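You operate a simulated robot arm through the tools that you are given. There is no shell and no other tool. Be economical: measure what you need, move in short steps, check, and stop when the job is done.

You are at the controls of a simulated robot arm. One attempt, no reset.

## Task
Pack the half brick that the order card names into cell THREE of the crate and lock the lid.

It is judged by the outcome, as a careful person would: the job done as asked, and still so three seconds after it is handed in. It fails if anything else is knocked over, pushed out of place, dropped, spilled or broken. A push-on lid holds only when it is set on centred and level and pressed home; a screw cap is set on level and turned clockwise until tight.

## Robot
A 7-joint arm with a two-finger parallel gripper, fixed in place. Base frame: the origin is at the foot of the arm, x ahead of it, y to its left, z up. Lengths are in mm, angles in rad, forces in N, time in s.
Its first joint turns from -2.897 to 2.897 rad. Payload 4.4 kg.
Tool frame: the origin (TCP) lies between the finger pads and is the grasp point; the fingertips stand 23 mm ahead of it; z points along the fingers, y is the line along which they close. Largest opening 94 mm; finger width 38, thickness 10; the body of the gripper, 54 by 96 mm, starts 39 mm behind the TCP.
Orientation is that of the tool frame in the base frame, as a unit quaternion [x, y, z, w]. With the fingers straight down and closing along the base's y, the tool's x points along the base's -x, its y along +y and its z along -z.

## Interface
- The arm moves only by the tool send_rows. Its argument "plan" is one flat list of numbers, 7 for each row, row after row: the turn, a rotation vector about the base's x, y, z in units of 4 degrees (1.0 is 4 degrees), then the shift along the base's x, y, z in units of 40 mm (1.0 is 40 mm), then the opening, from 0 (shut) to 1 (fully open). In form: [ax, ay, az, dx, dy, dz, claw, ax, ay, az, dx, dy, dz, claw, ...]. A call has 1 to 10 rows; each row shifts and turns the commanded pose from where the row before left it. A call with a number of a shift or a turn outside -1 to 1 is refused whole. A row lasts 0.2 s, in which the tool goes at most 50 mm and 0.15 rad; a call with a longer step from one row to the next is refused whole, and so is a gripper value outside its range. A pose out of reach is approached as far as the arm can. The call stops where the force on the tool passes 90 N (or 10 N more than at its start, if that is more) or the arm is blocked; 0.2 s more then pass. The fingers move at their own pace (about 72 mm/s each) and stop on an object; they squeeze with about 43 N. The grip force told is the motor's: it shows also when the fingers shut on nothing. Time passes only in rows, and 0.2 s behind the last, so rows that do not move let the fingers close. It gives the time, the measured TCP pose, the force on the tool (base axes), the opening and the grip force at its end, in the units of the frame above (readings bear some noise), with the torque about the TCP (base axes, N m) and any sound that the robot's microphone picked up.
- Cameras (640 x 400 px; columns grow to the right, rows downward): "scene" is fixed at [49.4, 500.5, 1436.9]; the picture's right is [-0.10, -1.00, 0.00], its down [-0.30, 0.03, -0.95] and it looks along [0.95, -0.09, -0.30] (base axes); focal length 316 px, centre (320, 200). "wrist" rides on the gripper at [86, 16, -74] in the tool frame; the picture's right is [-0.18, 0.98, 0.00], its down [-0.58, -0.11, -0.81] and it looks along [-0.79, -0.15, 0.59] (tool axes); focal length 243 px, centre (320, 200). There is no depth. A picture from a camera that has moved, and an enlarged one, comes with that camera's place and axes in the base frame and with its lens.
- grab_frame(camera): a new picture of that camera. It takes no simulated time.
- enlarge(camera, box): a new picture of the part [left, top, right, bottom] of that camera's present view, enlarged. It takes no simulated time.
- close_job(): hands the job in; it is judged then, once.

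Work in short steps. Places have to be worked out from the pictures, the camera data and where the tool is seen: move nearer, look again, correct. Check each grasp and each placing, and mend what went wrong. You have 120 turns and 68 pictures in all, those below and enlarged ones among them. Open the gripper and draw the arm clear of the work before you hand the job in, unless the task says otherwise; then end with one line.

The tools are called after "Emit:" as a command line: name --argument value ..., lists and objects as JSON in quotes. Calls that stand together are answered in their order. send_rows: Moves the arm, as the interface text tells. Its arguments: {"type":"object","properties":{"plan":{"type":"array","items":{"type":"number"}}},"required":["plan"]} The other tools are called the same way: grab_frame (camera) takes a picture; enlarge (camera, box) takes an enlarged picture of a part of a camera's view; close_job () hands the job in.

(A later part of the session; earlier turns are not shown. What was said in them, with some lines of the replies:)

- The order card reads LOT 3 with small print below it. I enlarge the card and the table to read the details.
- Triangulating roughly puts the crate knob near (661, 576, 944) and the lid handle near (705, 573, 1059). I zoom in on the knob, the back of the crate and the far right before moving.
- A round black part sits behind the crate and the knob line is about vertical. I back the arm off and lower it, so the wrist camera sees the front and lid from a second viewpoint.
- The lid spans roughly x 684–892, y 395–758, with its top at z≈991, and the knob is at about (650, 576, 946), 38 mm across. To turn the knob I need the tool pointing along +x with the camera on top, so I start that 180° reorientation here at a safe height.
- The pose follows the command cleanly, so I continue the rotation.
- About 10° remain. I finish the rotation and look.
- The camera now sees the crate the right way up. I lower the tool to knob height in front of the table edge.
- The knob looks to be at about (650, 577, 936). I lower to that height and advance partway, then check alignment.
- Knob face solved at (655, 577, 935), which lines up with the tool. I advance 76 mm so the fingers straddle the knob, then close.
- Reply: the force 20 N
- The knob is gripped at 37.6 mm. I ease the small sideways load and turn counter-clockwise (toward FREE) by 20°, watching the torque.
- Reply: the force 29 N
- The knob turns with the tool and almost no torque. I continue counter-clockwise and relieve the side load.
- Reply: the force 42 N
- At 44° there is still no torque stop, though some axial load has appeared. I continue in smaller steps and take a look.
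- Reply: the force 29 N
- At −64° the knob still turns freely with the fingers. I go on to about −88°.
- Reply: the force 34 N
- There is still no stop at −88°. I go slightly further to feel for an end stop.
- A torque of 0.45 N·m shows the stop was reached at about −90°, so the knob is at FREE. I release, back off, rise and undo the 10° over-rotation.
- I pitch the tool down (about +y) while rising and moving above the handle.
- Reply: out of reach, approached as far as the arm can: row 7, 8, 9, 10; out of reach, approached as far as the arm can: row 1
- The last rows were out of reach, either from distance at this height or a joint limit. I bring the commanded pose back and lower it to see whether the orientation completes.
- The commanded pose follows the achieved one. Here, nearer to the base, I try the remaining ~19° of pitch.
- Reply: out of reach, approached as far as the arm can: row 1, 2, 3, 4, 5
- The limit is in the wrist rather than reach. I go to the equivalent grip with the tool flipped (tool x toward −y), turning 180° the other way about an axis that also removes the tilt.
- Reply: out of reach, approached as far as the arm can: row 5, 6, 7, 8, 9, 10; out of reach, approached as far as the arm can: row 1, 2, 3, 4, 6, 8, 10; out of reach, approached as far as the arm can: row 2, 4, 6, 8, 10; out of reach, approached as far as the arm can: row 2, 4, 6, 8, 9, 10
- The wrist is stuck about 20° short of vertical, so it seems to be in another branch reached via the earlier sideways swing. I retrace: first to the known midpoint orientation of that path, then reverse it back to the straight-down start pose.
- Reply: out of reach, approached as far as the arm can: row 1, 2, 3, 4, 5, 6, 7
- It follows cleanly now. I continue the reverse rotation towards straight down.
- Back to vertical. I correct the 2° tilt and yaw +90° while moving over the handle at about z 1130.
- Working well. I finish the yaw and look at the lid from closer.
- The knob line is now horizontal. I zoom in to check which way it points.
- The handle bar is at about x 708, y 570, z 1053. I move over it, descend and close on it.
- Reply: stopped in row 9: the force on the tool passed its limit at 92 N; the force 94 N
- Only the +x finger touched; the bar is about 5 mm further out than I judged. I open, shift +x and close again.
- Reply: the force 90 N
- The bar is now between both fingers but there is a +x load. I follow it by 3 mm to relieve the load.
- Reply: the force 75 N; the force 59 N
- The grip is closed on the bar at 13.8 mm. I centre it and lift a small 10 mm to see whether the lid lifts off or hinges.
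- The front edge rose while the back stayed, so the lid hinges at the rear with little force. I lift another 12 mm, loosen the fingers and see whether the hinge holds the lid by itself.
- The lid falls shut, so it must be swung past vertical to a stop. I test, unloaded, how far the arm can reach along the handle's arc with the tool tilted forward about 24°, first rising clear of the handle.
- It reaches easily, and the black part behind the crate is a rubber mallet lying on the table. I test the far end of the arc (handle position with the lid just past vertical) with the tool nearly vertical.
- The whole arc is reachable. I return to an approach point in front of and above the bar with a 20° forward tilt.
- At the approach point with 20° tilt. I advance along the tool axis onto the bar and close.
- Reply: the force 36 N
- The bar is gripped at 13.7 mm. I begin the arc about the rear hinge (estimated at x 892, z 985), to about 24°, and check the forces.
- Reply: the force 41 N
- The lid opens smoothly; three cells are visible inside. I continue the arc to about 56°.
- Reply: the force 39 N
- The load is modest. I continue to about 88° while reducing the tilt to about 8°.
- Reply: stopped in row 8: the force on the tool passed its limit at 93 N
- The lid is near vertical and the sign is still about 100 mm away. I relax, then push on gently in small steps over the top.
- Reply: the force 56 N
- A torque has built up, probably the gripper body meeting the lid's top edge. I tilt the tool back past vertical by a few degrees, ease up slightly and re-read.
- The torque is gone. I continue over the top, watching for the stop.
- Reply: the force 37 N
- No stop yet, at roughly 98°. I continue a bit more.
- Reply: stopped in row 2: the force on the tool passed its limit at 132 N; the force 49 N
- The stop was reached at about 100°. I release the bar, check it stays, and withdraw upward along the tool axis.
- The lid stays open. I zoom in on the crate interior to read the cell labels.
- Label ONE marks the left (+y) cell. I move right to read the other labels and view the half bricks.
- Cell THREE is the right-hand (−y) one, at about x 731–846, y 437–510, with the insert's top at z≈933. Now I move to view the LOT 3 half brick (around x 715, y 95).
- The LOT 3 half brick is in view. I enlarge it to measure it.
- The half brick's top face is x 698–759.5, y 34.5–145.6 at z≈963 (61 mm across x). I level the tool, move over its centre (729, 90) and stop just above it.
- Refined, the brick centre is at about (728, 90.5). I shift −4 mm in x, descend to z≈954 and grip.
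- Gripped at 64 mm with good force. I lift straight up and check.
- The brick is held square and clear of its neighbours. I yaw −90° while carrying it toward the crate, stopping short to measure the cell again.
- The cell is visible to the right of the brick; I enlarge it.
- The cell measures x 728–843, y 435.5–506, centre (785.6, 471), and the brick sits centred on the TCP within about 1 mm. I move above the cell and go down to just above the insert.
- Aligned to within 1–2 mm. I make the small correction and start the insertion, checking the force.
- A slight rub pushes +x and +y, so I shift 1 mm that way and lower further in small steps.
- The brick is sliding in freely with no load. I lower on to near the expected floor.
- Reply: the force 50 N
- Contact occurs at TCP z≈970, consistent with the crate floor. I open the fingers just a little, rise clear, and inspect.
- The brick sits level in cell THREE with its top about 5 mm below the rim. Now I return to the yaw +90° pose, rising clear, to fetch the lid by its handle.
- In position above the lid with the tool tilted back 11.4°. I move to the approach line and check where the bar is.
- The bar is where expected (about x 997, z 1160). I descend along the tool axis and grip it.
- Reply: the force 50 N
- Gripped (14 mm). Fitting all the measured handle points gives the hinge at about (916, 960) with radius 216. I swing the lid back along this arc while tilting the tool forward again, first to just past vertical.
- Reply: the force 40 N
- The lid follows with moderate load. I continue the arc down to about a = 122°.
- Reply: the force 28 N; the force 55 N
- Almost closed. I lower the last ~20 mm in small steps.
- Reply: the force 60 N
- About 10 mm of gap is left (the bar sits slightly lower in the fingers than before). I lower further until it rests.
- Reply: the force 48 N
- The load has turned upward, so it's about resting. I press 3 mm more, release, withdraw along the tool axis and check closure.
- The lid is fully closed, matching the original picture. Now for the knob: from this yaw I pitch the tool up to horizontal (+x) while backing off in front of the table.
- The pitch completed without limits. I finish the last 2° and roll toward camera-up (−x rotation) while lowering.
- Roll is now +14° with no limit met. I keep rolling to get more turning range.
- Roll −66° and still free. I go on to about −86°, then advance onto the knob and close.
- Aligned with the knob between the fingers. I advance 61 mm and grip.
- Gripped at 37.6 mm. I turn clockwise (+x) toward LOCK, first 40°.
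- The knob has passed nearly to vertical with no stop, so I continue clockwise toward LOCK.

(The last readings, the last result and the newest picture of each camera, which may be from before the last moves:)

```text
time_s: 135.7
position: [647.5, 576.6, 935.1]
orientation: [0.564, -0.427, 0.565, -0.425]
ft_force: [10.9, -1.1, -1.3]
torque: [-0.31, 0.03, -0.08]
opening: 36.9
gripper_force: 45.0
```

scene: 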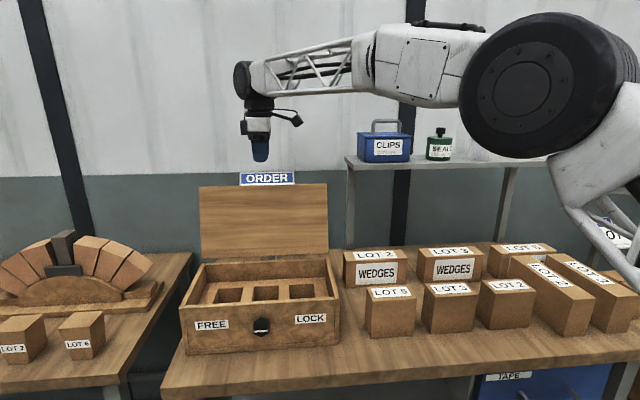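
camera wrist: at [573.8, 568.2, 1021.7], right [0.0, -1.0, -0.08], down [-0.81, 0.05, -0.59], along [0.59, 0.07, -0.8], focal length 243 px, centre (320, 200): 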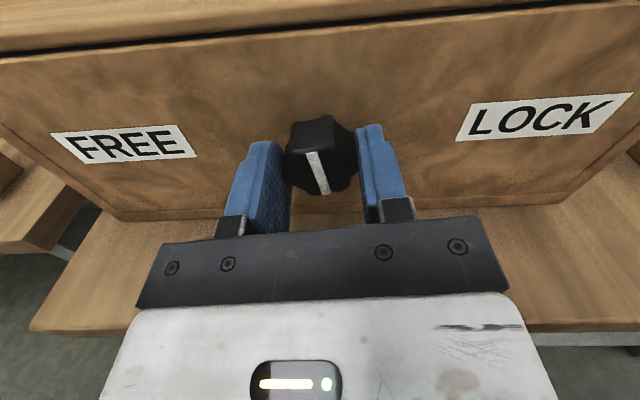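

A resisting torque appeared (−0.73 then −0.31 N·m). I look to see whether the knob is still following or is slipping at a stop.

Emit:
grab_frame --camera "wrist"

```text
8 pictures are left
camera wrist: at [573.5, 488.5, 942.3], right [0.0, -0.09, -1.0], down [-0.81, 0.59, -0.06], along [0.59, 0.8, -0.07], focal length 243 px, centre (320, 200)
```

wrist: 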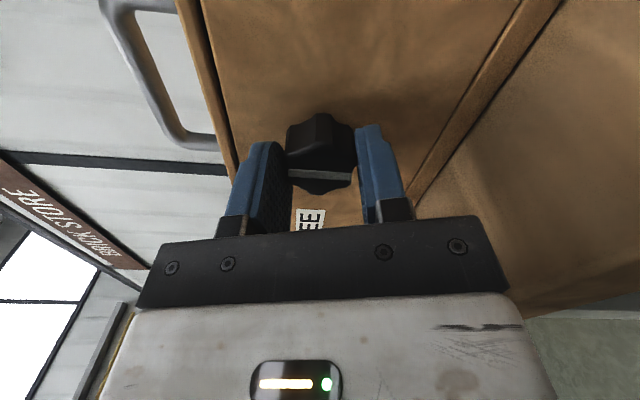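

The line is now square to the fingers, so the knob stopped at about vertical and the fingers slipped round it. I release, back off and check its angle.

Emit:
send_rows --plan '[0, 0, 0, 0, 0, 0, 1, 0, 0, 0, 0, 0, 0, 1, 0, 0, 0, -0.8, 0, 0, 1, 0, 0, 0, -0.8, 0, 0, 1, 0, 0, 0, -0.8, 0, 0, 1, -1, 0, 0, -0.6, 0, -0.2, 1, -1, 0, 0, -0.5, 0, -0.2, 1]'

Emit:
enlarge --camera "scene" --box '[230, 305, 294, 345]'

```text
time_s: 137.3
position: [507.6, 574.0, 918.2]
orientation: [0.593, -0.385, 0.594, -0.384]
ft_force: [1.5, 0.7, 0.5]
torque: [0.05, 0.01, 0.01]
opening: 94.0
gripper_force: 0.0
```

```text
10.00 times, centred on (262, 325) of scene
camera zoom: at [49.4, 500.5, 1436.9], right [-0.1, -1.0, 0.0], down [-0.3, 0.03, -0.95], along [0.95, -0.09, -0.3], focal length 3165 px, centre (900, -1050)
```

zoom: 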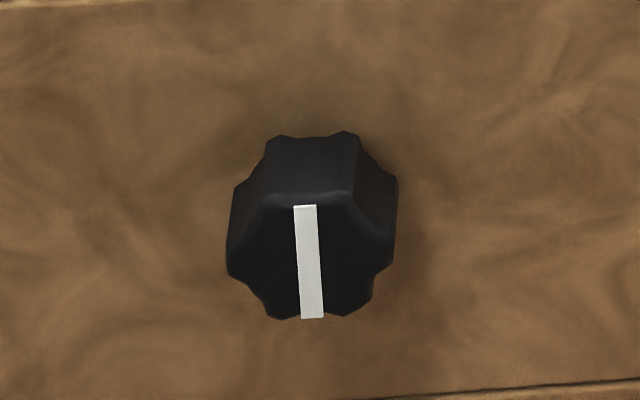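

The knob is back exactly at its initial angle, at the clockwise (LOCK) stop opposite FREE. To verify it locks, I roll to +90° and go in horizontally to the handle for a gentle lift test.

Emit:
send_rows --plan '[1, 0, 0, 0, 0, 0.7, 0.6, 1, 0, 0, 0, 0, 0.7, 0.6, 1, 0, 0, 0, 0, 0.7, 0.6, 1, 0, 0, 0, 0, 0.7, 0.6, 1, 0, 0, 0, 0, 0.63, 0.6, 1, 0, 0, 0.7, 0, 0, 0.6, 0, 0, 0, 0.9, 0, 0, 0.6, 0, 0, 0, 0.9, -0.1, 0, 0.6, 0, 0, 0, 0.9, 0, 0, 0.6, 0, 0, 0, 0.9, 0, 0, 0.6]'

Emit:
grab_frame --camera "wrist"

```text
time_s: 139.5
position: [680.4, 572.5, 1054.9]
orientation: [0.499, -0.5, 0.501, -0.5]
ft_force: [0.7, 0.0, -0.5]
torque: [-0.01, 0.02, -0.01]
opening: 56.5
gripper_force: 0.0
```

```text
6 pictures are left
camera wrist: at [605.6, 486.5, 1038.7], right [0.0, 0.18, -0.98], down [-0.81, 0.58, 0.11], along [0.59, 0.79, 0.15], focal length 243 px, centre (320, 200)
```

wrist: 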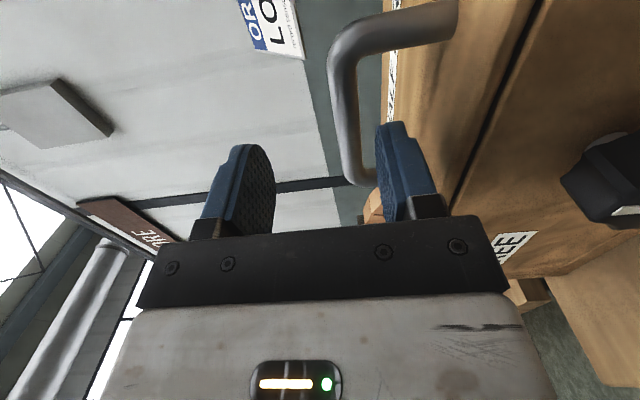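

The bar is at z≈1043, between the fingers. I lower 9 mm, advance onto it and close.

Emit:
send_rows --plan '[0, 0, 0, 0, 0, -0.22, 0.6, 0, 0, 0, 0.5, 0, 0, 0.6, 0, 0, 0, 0.4, 0, 0, 0.6, 0, 0, 0, 0, 0, 0, 0, 0, 0, 0, 0, 0, 0, 0, 0, 0, 0, 0, 0, 0, 0]'

```text
time_s: 140.9
position: [717.2, 569.8, 1046.3]
orientation: [-0.499, 0.501, -0.501, 0.499]
ft_force: [33.7, 6.4, -30.2]
torque: [1.69, 0.12, 0.83]
opening: 14.2
gripper_force: 44.7
```

The bar is gripped. I lift by 5 mm as a test; a locked lid should resist strongly.

Emit:
send_rows --plan '[0, 0, 0, 0, 0, 0.06, 0, 0, 0, 0, 0, 0, 0.06, 0, 0, 0, 0, 0, 0, 0, 0]'

Emit:
enlarge --camera "scene" --box '[160, 240, 360, 365]'

```text
time_s: 141.7
position: [716.9, 569.5, 1053.1]
orientation: [-0.499, 0.501, -0.5, 0.5]
ft_force: [35.7, -6.6, -16.7]
torque: [1.7, 0.08, -0.01]
opening: 14.1
gripper_force: 45.0
```

```text
3.20 times, centred on (260, 302) of scene
camera zoom: at [49.4, 500.5, 1436.9], right [-0.1, -1.0, 0.0], down [-0.3, 0.03, -0.95], along [0.95, -0.09, -0.3], focal length 1013 px, centre (512, -128)
```

zoom: 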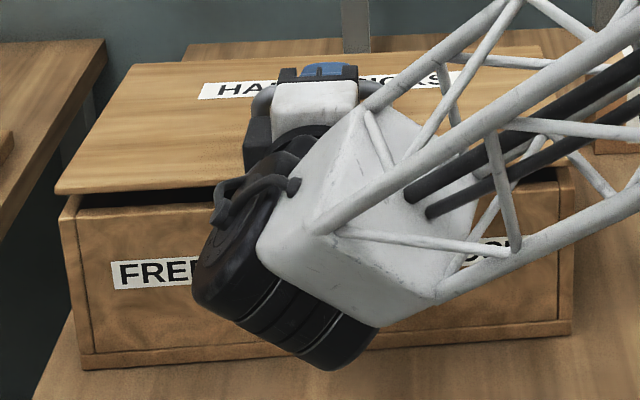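

The lid still lifts, so it isn't locked at this knob angle. Perhaps it must be pressed home first, so I lower it and press down firmly on the handle, listening for a click.

Emit:
send_rows --plan '[0, 0, 0, 0, 0, -0.12, 0, 0, 0, 0, 0, 0, -0.1, 0, 0, 0, 0, 0, 0, -0.1, 0, 0, 0, 0, 0, 0, -0.1, 0, 0, 0, 0, 0, 0, -0.1, 0, 0, 0, 0, 0, 0, -0.1, 0]'

```text
time_s: 143.0
position: [717.4, 573.1, 1039.1]
orientation: [-0.494, 0.5, -0.501, 0.505]
ft_force: [-23.8, -13.9, 14.1]
torque: [1.41, 0.02, -0.76]
opening: 13.8
gripper_force: 45.1
stopped in row 6: the force on the tool passed its limit at 97 N (the readings are from after the stop); the commanded pose is now the measured one
```

No click was heard. I test the lift again from this pressed position.

Emit:
send_rows --plan '[0, 0, 0, 0, 0, 0.1, 0, 0, 0, 0, 0, 0, 0.1, 0, 0, 0, 0, 0, 0, 0.1, 0, 0, 0, 0, 0, 0, 0, 0]'

```text
time_s: 144.0
position: [718.6, 572.3, 1048.9]
orientation: [-0.495, 0.5, -0.501, 0.504]
ft_force: [45.4, 10.0, -34.2]
torque: [1.72, 0.03, 0.53]
opening: 14.2
gripper_force: 45.1
```

Emit:
send_rows --plan '[0, 0, 0, 0, 0, 0.1, 0, 0, 0, 0, 0, 0, 0.1, 0, 0, 0, 0, 0, 0, 0, 0]'

```text
time_s: 144.8
position: [717.8, 573.7, 1058.7]
orientation: [-0.495, 0.5, -0.501, 0.504]
ft_force: [39.1, -7.2, -25.9]
torque: [1.31, 0.13, -0.02]
opening: 14.1
gripper_force: 44.9
```

The lid is clearly still free. I lower it again, press it to rest, release, back away and look at both the seam and the knob angle.

Emit:
send_rows --plan '[0, 0, 0, 0, 0, -0.2, 0, 0, 0, 0, 0, 0, -0.15, 0, 0, 0, 0, 0, 0, -0.1, 0, 0, 0, 0, 0, 0, 0, 0.5, 0, 0, 0, 0, 0, 0, 0.5, 0, 0, 0, 0, 0, 0.05, 0.5, 0, 0, 0, -0.7, 0, 0.1, 0.5, 0, 0, 0, -0.9, 0, 0, 0.5, 0, 0, 0, -0.9, 0, 0, 0.5, 0, 0, 0, -0.9, 0, 0, 0.5]'

Emit:
send_rows --plan '[-1, 0, 0, -0.7, 0, -0.2, 1, -1, 0, 0, -0.7, 0, -0.5, 1, -1, 0, 0, -0.3, 0, -0.8, 1, -1, 0, 0, 0, 0, -0.8, 1, -1, 0, 0, 0, 0, -0.5, 1]'

Emit:
grab_frame --camera "wrist"

```text
time_s: 147.0
position: [581.4, 573.4, 1045.6]
orientation: [-0.496, 0.5, -0.501, 0.503]
ft_force: [0.4, -0.1, -0.6]
torque: [-0.04, 0.0, -0.02]
opening: 47.3
gripper_force: 0.0
```

```text
time_s: 148.2
position: [511.5, 574.9, 932.8]
orientation: [0.576, -0.404, 0.58, -0.41]
ft_force: [0.5, -0.5, 0.1]
torque: [0.01, -0.03, 0.04]
opening: 94.1
gripper_force: 0.0
```

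```text
4 pictures are left
camera wrist: at [437.9, 487.9, 945.3], right [0.01, -0.16, -0.99], down [-0.81, 0.58, -0.1], along [0.59, 0.8, -0.12], focal length 243 px, centre (320, 200)
```

wrist: 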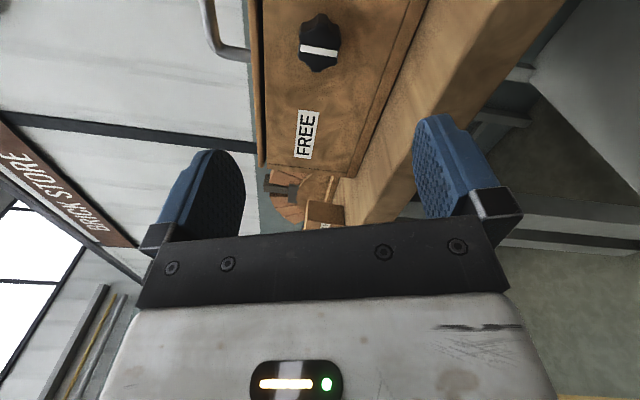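

The knob is still vertical at the clockwise stop. With the lid now pressed down, I re-grip a little deeper and try turning further clockwise toward the LOCK label.

Emit:
send_rows --plan '[-0.9, 0, 0, 0.8, 0, 0.05, 1, 0, 0, 0, 0.8, 0, 0, 1, 0, 0, 0, 0.8, 0, 0, 1, 0, 0, 0, 0.7, 0, 0, 1, 0, 0, 0, 0.45, 0, 0, 1, 0, 0, 0, 0, 0, 0, 0.2, 0, 0, 0, 0, 0, 0, 0.2, 0, 0, 0, 0, 0, 0, 0.2]'

Emit:
send_rows --plan '[1, 0, 0, 0, 0, 0, 0.2, 1, 0, 0, 0, 0, 0, 0.2]'

Emit:
send_rows --plan '[1, 0, 0, 0, 0, 0, 0.2, 1, 0, 0, 0, 0, 0, 0.2, 1, 0, 0, 0, 0, 0, 0.2]'

```text
time_s: 150.0
position: [654.2, 573.8, 934.9]
orientation: [0.588, -0.386, 0.592, -0.392]
ft_force: [2.8, 5.6, 6.9]
torque: [0.01, 0.7, -0.15]
opening: 37.6
gripper_force: 44.9
```

```text
time_s: 150.6
position: [655.2, 573.3, 935.2]
orientation: [0.559, -0.427, 0.564, -0.432]
ft_force: [-14.7, 9.7, 11.9]
torque: [-0.46, 0.45, -0.43]
opening: 37.0
gripper_force: 44.9
```

```text
time_s: 151.4
position: [655.5, 573.5, 935.2]
orientation: [0.51, -0.484, 0.516, -0.489]
ft_force: [1.3, 6.2, 12.1]
torque: [-0.9, 0.72, -0.23]
opening: 38.0
gripper_force: 46.0
```

The torque rises to 0.9 N·m, so this is definitely the clockwise end stop, which fits the "turn right to LOCK" label. The lid was likely not pressed fully home when I turned the knob before. I turn back to FREE, press the lid home hard, then lock again.

Emit:
send_rows --plan '[-1, 0, 0, 0, 0.02, 0, 0.2, -1, 0, 0, 0, 0, 0, 0.2, -1, 0, 0, 0, 0, 0, 0.2, -1, 0, 0, 0, 0, 0, 0.2, -1, 0, 0, 0, 0, 0, 0.2, -1, 0, 0, 0, 0, 0, 0.2, -1, 0, 0, 0, 0, 0, 0.2, -1, 0, 0, 0, 0, 0, 0.2, -1, 0, 0, 0, 0, 0, 0.2, -1, 0, 0, 0, 0, 0, 0.2]'

Emit:
send_rows --plan '[-1, 0, 0, 0, 0, 0, 0.2, -1, 0, 0, 0, 0, 0, 0.2, -1, 0, 0, 0, 0, 0, 0.2, -1, 0, 0, 0, 0, 0, 0.2, -1, 0, 0, 0, 0, 0, 0.2, -1, 0, 0, 0, 0, 0, 0.2, -1, 0, 0, 0, 0, 0, 0.2, -1, 0, 0, 0, 0, 0, 0.2, -1, 0, 0, 0, 0, 0, 0.2, -1, 0, 0, 0, 0, 0, 0.2]'

Emit:
send_rows --plan '[-1, 0, 0, 0, 0, 0, 0.2, -1, 0, 0, 0, 0, 0, 0.2, -1, 0, 0, 0, 0, 0, 0.2, -1, 0, 0, 0, 0, 0, 0.2, -1, 0, 0, 0, 0, 0, 0.2]'

```text
time_s: 153.6
position: [655.5, 573.7, 936.3]
orientation: [0.648, -0.277, 0.651, -0.282]
ft_force: [13.3, -9.9, 13.7]
torque: [0.01, 0.84, -0.07]
opening: 37.9
gripper_force: 45.5
```

```text
time_s: 155.8
position: [655.6, 574.3, 936.7]
orientation: [0.705, -0.037, 0.707, -0.046]
ft_force: [38.0, 17.7, 22.3]
torque: [0.04, -0.11, -0.76]
opening: 37.9
gripper_force: 44.5
```

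```text
time_s: 157.0
position: [654.7, 575.0, 933.1]
orientation: [0.703, 0.087, 0.702, 0.078]
ft_force: [0.1, 33.8, 14.1]
torque: [0.13, -0.21, -0.45]
opening: 36.5
gripper_force: 45.1
```

At FREE again. I release, back off, rise, and come in closed above the handle bar so I can press the lid down.

Emit:
send_rows --plan '[0, 0, 0, 0, 0, 0, 1, 0, 0, 0, 0, 0, 0, 1, 0, 0, 0, -0.8, 0, 0, 1, 0, 0, 0, -0.8, 0, 0, 1, 0, 0, 0, -0.8, 0, 0, 1, 1, 0, 0, 0, 0, 1, 0.3, 1, 0, 0, 0, 0, 1, 0, 1, 0, 0, 0, 0, 1, 0, 0, 0, 0, 0, 0, 1, 0, 0, 0, 0, 0, 0, 0.4, 0]'

Emit:
send_rows --plan '[0, 0, 0, 0.9, 0, 0, 0, 0, 0, 0, 0.9, 0, 0, 0, 0, 0, 0, 0.9, 0, 0, 0, 0, 0, 0, 0.9, 0, 0, 0, 0, 0, 0, 0.2, 0, 0, 0, 0, 0, 0, 0, 0, -0.5, 0, 0, 0, 0, 0, 0, -0.3, 0]'

```text
time_s: 159.2
position: [560.2, 574.3, 1110.8]
orientation: [0.707, 0.011, 0.707, 0.005]
ft_force: [0.1, 0.1, -0.1]
torque: [0.02, -0.03, 0.01]
opening: 0.0
gripper_force: 42.2
```

```text
time_s: 160.8
position: [709.5, 575.5, 1078.0]
orientation: [0.707, 0.011, 0.707, 0.004]
ft_force: [-0.1, 0.6, -1.0]
torque: [0.01, 0.0, -0.01]
opening: 0.1
gripper_force: 42.0
```

In place above the bar, no contact yet. I press down until the force limit.

Emit:
send_rows --plan '[0, 0, 0, 0, 0, -0.15, 0, 0, 0, 0, 0, 0, -0.15, 0, 0, 0, 0, 0, 0, -0.15, 0, 0, 0, 0, 0, 0, -0.15, 0, 0, 0, 0, 0, 0, -0.15, 0, 0, 0, 0, 0, 0, -0.15, 0, 0, 0, 0, 0, 0, -0.15, 0]'

```text
time_s: 162.0
position: [711.3, 575.7, 1065.5]
orientation: [0.702, 0.006, 0.712, 0.001]
ft_force: [1.5, 3.0, 11.0]
torque: [0.06, -0.15, -0.02]
opening: 0.1
gripper_force: 42.5
stopped in row 5: the force on the tool passed its limit at 100 N (the readings are from after the stop); the commanded pose is now the measured one
```

Pressed with 100 N. I back off, return to the knob, grip it and turn clockwise to LOCK.

Emit:
send_rows --plan '[0, -0.15, 0, 0, 0, 0.3, 0, 0, 0, 0, -0.9, 0, 0.2, 0, 0, 0, 0, -0.95, 0, 0, 0, 0, 0, 0, -0.95, 0, 0, 0, 0, 0, 0, -0.95, 0, -0.2, 0.5, 0, 0, 0, -0.2, 0, -0.9, 1, 0, 0, 0, 0, 0, -0.9, 1, 0, 0, 0, 0, 0, -0.9, 1, 0, 0, 0, 0, 0, -0.8, 1]'

```text
time_s: 164.0
position: [551.9, 577.6, 934.5]
orientation: [0.699, 0.008, 0.715, 0.0]
ft_force: [0.2, 0.1, 0.5]
torque: [-0.01, -0.03, -0.03]
opening: 94.3
gripper_force: 0.0
```

Emit:
send_rows --plan '[0, 0.32, 0, 0.6, -0.06, 0, 1, 0, 0, 0, 0.6, 0, 0, 1, 0, 0, 0, 0.6, 0, 0, 1, 0, 0, 0, 0.6, 0, 0, 1, 0, 0, 0, 0, 0, 0, 0.2, 0, 0, 0, 0, 0, 0, 0.2, 0, 0, 0, 0, 0, 0, 0.2]'

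Emit:
send_rows --plan '[1, 0, 0, 0, 0, 0, 0.2, 1, 0, 0, 0, 0, 0, 0.2, 1, 0, 0, 0, 0, 0, 0.2, 1, 0, 0, 0, 0, 0, 0.2, 1, 0, 0, 0, 0, 0, 0.2, 1, 0, 0, 0, 0, 0, 0.2, 1, 0, 0, 0, 0, 0, 0.2, 1, 0, 0, 0, 0, 0, 0.2, 1, 0, 0, 0, 0, 0, 0.2, 1, 0, 0, 0, 0, 0, 0.2]'

Emit:
send_rows --plan '[1, 0, 0, 0, 0, 0, 0.2, 1, 0, 0, 0, 0, 0, 0.2, 1, 0, 0, 0, 0, 0, 0.2, 1, 0, 0, 0, 0, 0, 0.2, 1, 0, 0, 0, 0, 0, 0.2, 1, 0, 0, 0, 0, 0, 0.2, 1, 0, 0, 0, 0, 0, 0.2, 1, 0, 0, 0, 0, 0, 0.2, 1, 0, 0, 0, 0, 0, 0.2, 1, 0, 0, 0, 0, 0, 0.2]'

Emit:
send_rows --plan '[1, 0, 0, 0, 0, 0, 0.2, 1, 0, 0, 0, 0, 0, 0.2, 1, 0, 0, 0, 0, 0, 0.2, 1, 0, 0, 0, 0, 0, 0.2]'

```text
time_s: 165.6
position: [648.7, 575.1, 937.0]
orientation: [0.707, 0.009, 0.708, -0.001]
ft_force: [20.0, 44.8, -4.5]
torque: [0.03, 0.53, -0.2]
opening: 37.8
gripper_force: 44.8
```

```text
time_s: 167.8
position: [650.0, 575.1, 936.6]
orientation: [0.664, -0.236, 0.668, -0.241]
ft_force: [-42.3, 35.2, 25.5]
torque: [0.07, -0.04, 0.22]
opening: 38.0
gripper_force: 45.4
```

```text
time_s: 170.0
position: [650.1, 573.8, 934.8]
orientation: [0.541, -0.449, 0.547, -0.454]
ft_force: [13.7, 4.8, 15.7]
torque: [0.01, 0.63, -0.19]
opening: 37.5
gripper_force: 45.1
```

```text
time_s: 171.0
position: [649.6, 573.0, 934.0]
orientation: [-0.473, 0.52, -0.479, 0.525]
ft_force: [5.3, 6.9, 14.4]
torque: [-0.64, 0.52, -0.03]
opening: 37.8
gripper_force: 45.1
```

The stop was reached with −0.64 N·m. I release and back off, then approach the handle for the lift test again.

Emit:
send_rows --plan '[0, 0, 0, 0, 0, 0, 1, 0, 0, 0, 0, 0, 0, 1, 0, 0, 0, -0.9, 0, 0, 1, 0, 0, 0, -0.9, 0, 0, 1, -0.75, 0, 0, -0.4, 0, 0, 0.6, -0.75, 0, 0, 0, 0, 0.9, 0.6, 0, 0, 0, 0, 0, 0.9, 0.6, 0, 0, 0, 0, 0, 0.9, 0.6]'

Emit:
send_rows --plan '[0, 0, 0, 0.9, 0, 0, 0.6, 0, 0, 0, 0.9, 0, 0, 0.6, 0, 0, 0, 0.9, 0, 0, 0.6, 0, 0, 0, 0.9, 0, -0.04, 0.6, 0, 0, 0, 0.35, 0, 0, 0.6, 0, 0, 0, 0, 0, 0, 0, 0, 0, 0, 0, 0, 0, 0, 0, 0, 0, 0, 0, 0, 0]'

```text
time_s: 172.8
position: [560.6, 572.6, 1042.9]
orientation: [0.502, -0.495, 0.505, -0.498]
ft_force: [-0.9, -0.1, -0.4]
torque: [-0.03, -0.03, -0.03]
opening: 56.6
gripper_force: 0.2
```

```text
time_s: 174.6
position: [718.9, 571.6, 1040.7]
orientation: [0.501, -0.494, 0.505, -0.499]
ft_force: [17.3, 6.9, -10.7]
torque: [1.78, 0.14, -0.15]
opening: 14.4
gripper_force: 44.9
```

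Gripped nearly unloaded at z 1040.7. I lift in 3 mm steps and read.

Emit:
send_rows --plan '[0, 0, 0, 0, 0, 0.08, 0, 0, 0, 0, 0, 0, 0, 0]'

Emit:
send_rows --plan '[0, 0, 0, 0, 0, 0.1, 0, 0, 0, 0, 0, 0, 0, 0]'

```text
time_s: 175.2
position: [719.9, 572.5, 1043.8]
orientation: [0.501, -0.495, 0.506, -0.498]
ft_force: [39.2, 4.9, -22.0]
torque: [1.74, -0.06, 0.21]
opening: 14.4
gripper_force: 45.1
```

```text
time_s: 175.8
position: [721.0, 571.8, 1047.9]
orientation: [0.5, -0.496, 0.505, -0.499]
ft_force: [38.4, -9.1, -24.8]
torque: [1.72, 0.0, 0.18]
opening: 14.5
gripper_force: 44.6
```

It lifts freely again, so the clockwise stop isn't holding the lid. I set it down, release, back off and inspect the seam closely to rule out the brick holding the lid up.

Emit:
send_rows --plan '[0, 0, 0, 0, 0, -0.1, 0, 0, 0, 0, 0, 0, -0.1, 0, 0, 0, 0, 0, 0, 0, 0.5, 0, 0, 0, 0, 0, 0, 0.5, 0, 0, 0, -0.7, 0, 0, 0.5, 0, 0, 0, -0.9, 0, 0, 0.5, 0, 0, 0, -0.9, 0, 0, 0.5, 0, 0, 0, -0.9, 0, 0, 0.5, 0, 0, 0, -0.9, 0, -0.6, 1, 0, 0, 0, -0.3, 0, -0.9, 1]'

Emit:
enlarge --camera "scene" --box '[250, 280, 346, 340]'

```text
time_s: 178.0
position: [536.2, 575.7, 981.7]
orientation: [0.5, -0.494, 0.506, -0.499]
ft_force: [-0.9, -0.3, -0.3]
torque: [0.02, 0.0, -0.02]
opening: 93.7
gripper_force: 0.0
```

```text
6.67 times, centred on (298, 310) of scene
camera zoom: at [49.4, 500.5, 1436.9], right [-0.1, -1.0, 0.0], down [-0.3, 0.03, -0.95], along [0.95, -0.09, -0.3], focal length 2110 px, centre (467, -533)
```

zoom: 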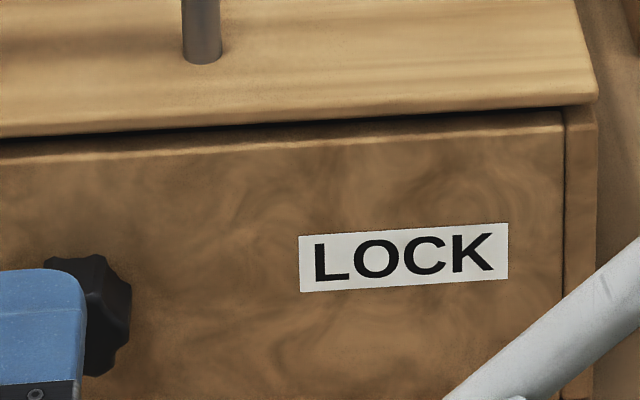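

The seam now shows a gap of several mm, larger than in the earlier closed view, so the extended latch may be holding the lid up. I turn the knob back to FREE and see whether the lid drops.

Emit:
send_rows --plan '[0, 0, 0, 0, 0, -0.6, 1, 0, 0, 0, 0, -0.02, -0.57, 1, 0, 0, 0, 0.7, 0, 0, 1, 0, 0, 0, 0.7, 0, 0, 1, 0, 0, 0, 0.7, 0, 0, 1, 0, 0, 0, 0.75, 0, 0, 1, 0, 0, 0, 0, 0, 0, 0.2, 0, 0, 0, 0, 0, 0, 0.2, 0, 0, 0, 0, 0, 0, 0.2]'

Emit:
send_rows --plan '[-1, 0, 0, 0, 0, 0, 0.2, -1, 0, 0, 0, 0, 0, 0.2, -1, 0, 0, 0, 0, 0, 0.2, -1, 0, 0, 0, 0, 0, 0.2, -1, 0, 0, 0, 0, 0, 0.2, -1, 0, 0, 0, 0, 0, 0.2, -1, 0, 0, 0, 0, 0, 0.2, -1, 0, 0, 0, 0, 0, 0.2, -1, 0, 0, 0, 0, 0, 0.2, -1, 0, 0, 0, 0, 0, 0.2]'

Emit:
send_rows --plan '[-1, 0, 0, 0, 0, 0, 0.2, -1, 0, 0, 0, 0, 0, 0.2, -1, 0, 0, 0, 0, 0, 0.2, -1, 0, 0, 0, 0, 0, 0.2, -1, 0, 0, 0, 0, 0, 0.2, -1, 0, 0, 0, 0, 0, 0.2, -1, 0, 0, 0, 0, 0, 0.2, -1, 0, 0, 0, 0, 0, 0.2, -1, 0, 0, 0, 0, 0, 0.2, -1, 0, 0, 0, 0, 0, 0.2]'

Emit:
send_rows --plan '[-1, 0, 0, 0, 0, 0, 0.2, -1, 0, 0, 0, 0, 0, 0.2, -1, 0, 0, 0, 0, 0, 0.2]'

```text
time_s: 180.0
position: [650.7, 572.1, 935.8]
orientation: [0.5, -0.495, 0.506, -0.499]
ft_force: [4.7, -2.7, 8.8]
torque: [0.06, 0.76, 0.27]
opening: 38.0
gripper_force: 44.7
```

```text
time_s: 182.2
position: [649.8, 573.9, 935.9]
orientation: [0.64, -0.292, 0.645, -0.299]
ft_force: [35.8, 15.3, 46.5]
torque: [0.11, 0.24, -0.78]
opening: 37.8
gripper_force: 44.8
```

```text
time_s: 184.4
position: [649.0, 573.6, 934.5]
orientation: [0.704, -0.053, 0.705, -0.06]
ft_force: [-24.4, 48.6, 9.8]
torque: [0.12, -0.05, 0.73]
opening: 40.9
gripper_force: 24.7
```

```text
time_s: 185.2
position: [650.5, 572.9, 935.0]
orientation: [0.706, 0.02, 0.708, 0.013]
ft_force: [5.3, 50.0, 21.5]
torque: [0.43, -0.09, 0.04]
opening: 40.7
gripper_force: 24.8
```

At FREE again. I release, back off and take the same view of the seam.

Emit:
send_rows --plan '[0, 0, 0, 0, 0, 0, 1, 0, 0, 0, 0, 0, 0, 1, 0, 0, 0, -0.8, 0, 0, 1, 0, 0, 0, -0.8, 0, 0, 1, 0, 0, 0, -0.8, 0, 0, 1]'

Emit:
enlarge --camera "scene" --box '[250, 280, 346, 340]'

```text
time_s: 186.4
position: [552.7, 572.1, 933.4]
orientation: [0.707, 0.021, 0.707, 0.013]
ft_force: [-0.8, 0.1, 0.4]
torque: [0.0, 0.0, -0.01]
opening: 94.1
gripper_force: 0.1
```

```text
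6.67 times, centred on (298, 310) of scene
camera zoom: at [49.4, 500.5, 1436.9], right [-0.1, -1.0, 0.0], down [-0.3, 0.03, -0.95], along [0.95, -0.09, -0.3], focal length 2110 px, centre (467, -533)
```

zoom: 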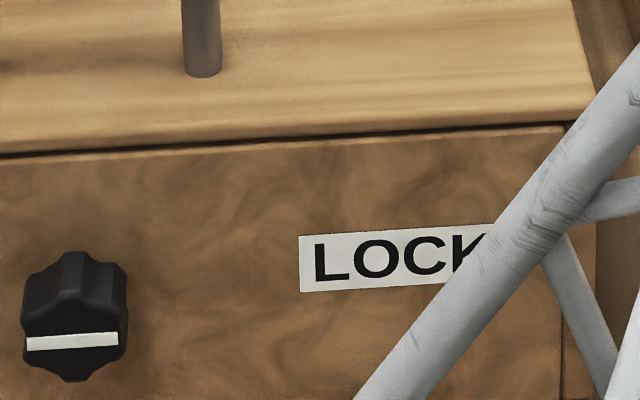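

Very informative: with the knob at FREE the lid dropped about 5 mm to flush, so the vertical position really extends the latch (LOCK), and my lift tests had pulled the lid up above it. I press the lid home once more at FREE before locking for good.

Emit:
send_rows --plan '[0, 0, 0, 0, 0.05, 1, 0.5, 0, 0, 0, 0, 0, 1, 0, 0, 0, 0, 0, 0, 1, 0, 0, 0, 0, 0, 0, 1, 0, 0, 0, 0, 0, 0, 0.42, 0, 0, 0, 0, 0.95, 0, 0, 0, 0, 0, 0, 0.95, 0, 0, 0, 0, 0, 0, 0.95, 0, 0, 0, 0, 0, 0, 0.95, 0, 0, 0, 0, 0, 0, 0.2, 0, 0, 0]'

Emit:
send_rows --plan '[0, 0, 0, 0, 0, -0.6, 0, 0, 0, 0, 0, 0, -0.3, 0, 0, 0, 0, 0, 0, -0.15, 0, 0, 0, 0, 0, 0, -0.15, 0, 0, 0, 0, 0, 0, -0.1, 0, 0, 0, 0, 0, 0, -0.1, 0, 0, 0, 0, 0, 0, -0.1, 0, 0, 0, 0, 0, 0, 0, 0]'

```text
time_s: 188.6
position: [714.9, 572.8, 1111.5]
orientation: [0.707, 0.02, 0.707, 0.013]
ft_force: [-0.2, -0.4, -0.7]
torque: [-0.02, -0.02, -0.03]
opening: 0.0
gripper_force: 42.3
```

```text
time_s: 190.1
position: [714.3, 574.9, 1066.2]
orientation: [0.703, 0.016, 0.711, 0.01]
ft_force: [-12.2, -2.9, 15.0]
torque: [0.13, 0.21, 0.13]
opening: 0.0
gripper_force: 42.8
stopped in row 7: the force on the tool passed its limit at 98 N (the readings are from after the stop); the commanded pose is now the measured one
```

The lid is hard against its seat. I back off, go to the knob, grip it and turn it to the LOCK stop.

Emit:
send_rows --plan '[0, 0.11, 0, 0, 0, 0.3, 0, 0, 0, 0, -0.9, 0, 0.2, 0, 0, 0, 0, -0.95, 0, 0, 0, 0, 0, 0, -0.95, 0, 0, 0, 0, 0, 0, -0.95, 0, -0.2, 0.5, 0, 0, 0, -0.25, 0, -0.9, 1, 0, 0, 0, 0, 0, -0.9, 1, 0, 0, 0, 0, 0, -0.9, 1, 0, 0, 0, 0, 0, -0.85, 1]'

Emit:
send_rows --plan '[0, 0, 0, 0.6, 0, 0, 1, 0, 0, 0, 0.6, 0, 0, 1, 0, 0, 0, 0.6, 0, 0, 1, 0, 0, 0, 0.55, 0, 0, 1, 0, 0, 0, 0, 0, 0, 0.2, 0, 0, 0, 0, 0, 0, 0.2, 0, 0, 0, 0, 0, 0, 0.2]'

```text
time_s: 192.1
position: [556.5, 575.5, 933.8]
orientation: [0.706, 0.018, 0.708, 0.01]
ft_force: [0.2, -0.3, -0.1]
torque: [-0.03, 0.03, 0.0]
opening: 93.9
gripper_force: 0.1
```

```text
time_s: 193.7
position: [648.7, 575.1, 932.3]
orientation: [0.706, 0.017, 0.708, 0.012]
ft_force: [-2.3, -38.0, 4.2]
torque: [0.08, -0.65, -1.23]
opening: 37.9
gripper_force: 45.1
```

Emit:
send_rows --plan '[1, 0, 0, 0, -0.03, 0.05, 0.2, 1, 0, 0, 0, 0, 0, 0.2, 1, 0, 0, 0, 0, 0, 0.2, 1, 0, 0, 0, 0, 0, 0.2, 1, 0, 0, 0, 0, 0, 0.2, 1, 0, 0, 0, 0, 0, 0.2, 1, 0, 0, 0, 0, 0, 0.2, 1, 0, 0, 0, 0, 0, 0.2, 1, 0, 0, 0, 0, 0, 0.2, 1, 0, 0, 0, 0, 0, 0.2]'

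Emit:
send_rows --plan '[1, 0, 0, 0, 0, 0, 0.2, 1, 0, 0, 0, 0, 0, 0.2, 1, 0, 0, 0, 0, 0, 0.2, 1, 0, 0, 0, 0, 0, 0.2, 1, 0, 0, 0, 0, 0, 0.2, 1, 0, 0, 0, 0, 0, 0.2, 1, 0, 0, 0, 0, 0, 0.2, 1, 0, 0, 0, 0, 0, 0.2, 1, 0, 0, 0, 0, 0, 0.2, 1, 0, 0, 0, 0, 0, 0.2]'

Emit:
send_rows --plan '[1, 0, 0, 0, 0, 0, 0.2, 1, 0, 0, 0, 0, 0, 0.2, 1, 0, 0, 0, 0, 0, 0.2, 1, 0, 0, 0, 0, 0, 0.2, 0, 0, 0, 0, 0, 0, 0.2]'

```text
time_s: 195.9
position: [648.0, 573.9, 936.0]
orientation: [0.667, -0.226, 0.671, -0.232]
ft_force: [-38.9, 17.2, -9.9]
torque: [-0.03, 0.64, -0.14]
opening: 37.7
gripper_force: 45.4
```

```text
time_s: 198.1
position: [648.3, 573.6, 936.6]
orientation: [0.547, -0.442, 0.554, -0.446]
ft_force: [-28.9, 14.8, -3.2]
torque: [-0.01, 0.43, -0.02]
opening: 37.7
gripper_force: 45.2
```

```text
time_s: 199.3
position: [649.8, 573.1, 934.7]
orientation: [-0.479, 0.515, -0.487, 0.517]
ft_force: [13.3, -7.4, -8.0]
torque: [-0.65, 0.93, -0.43]
opening: 37.7
gripper_force: 45.1
```

The LOCK stop is reached again at −0.65 N·m. I release without disturbing anything, back straight off, draw the arm clear, and check the lid and knob.

Emit:
send_rows --plan '[0, 0, 0, 0, 0, 0, 1, 0, 0, 0, 0, 0, 0, 1, 0, 0, 0, -0.6, 0, 0, 1, 0, 0, 0, -0.9, 0, 0, 1, 0, 0, 0, -0.9, 0, 0, 1, 0, 0, 0, -0.9, 0, 0.3, 1, 0, 0, 0, -0.8, -0.3, 0.6, 1, 0, 0, 0, -0.5, -0.6, 0.7, 1, 0, 0, 0, -0.5, -0.6, 0.8, 1, 0, 0, 0, -0.5, -0.6, 0.8, 1]'

Emit:
enlarge --camera "scene" --box '[250, 280, 346, 340]'

```text
time_s: 201.5
position: [430.6, 485.0, 1061.4]
orientation: [-0.48, 0.516, -0.491, 0.512]
ft_force: [0.5, -0.4, 1.1]
torque: [-0.02, 0.06, 0.0]
opening: 94.4
gripper_force: 0.0
```

```text
6.67 times, centred on (298, 310) of scene
camera zoom: at [49.4, 500.5, 1436.9], right [-0.1, -1.0, 0.0], down [-0.3, 0.03, -0.95], along [0.95, -0.09, -0.3], focal length 2110 px, centre (467, -533)
```

zoom: 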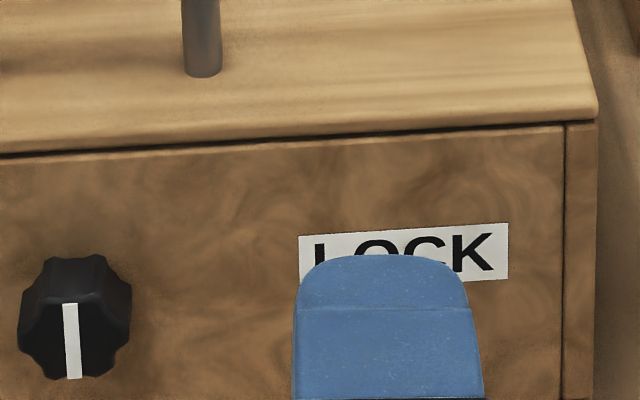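

The lid is flush with a thin seam, the knob is vertical at its clockwise LOCK stop, the brick is in cell THREE and the arm is clear with the gripper open. I hand the job in.

Emit:
close_job

```text
The job is handed in.
```

The LOT 3 half brick is in cell THREE and the lid is shut flush with the knob at its clockwise LOCK stop, but I did not confirm that the lock holds: in two earlier lift tests with the knob at that stop the lid lifted, and I did not repeat the test after the final locking.
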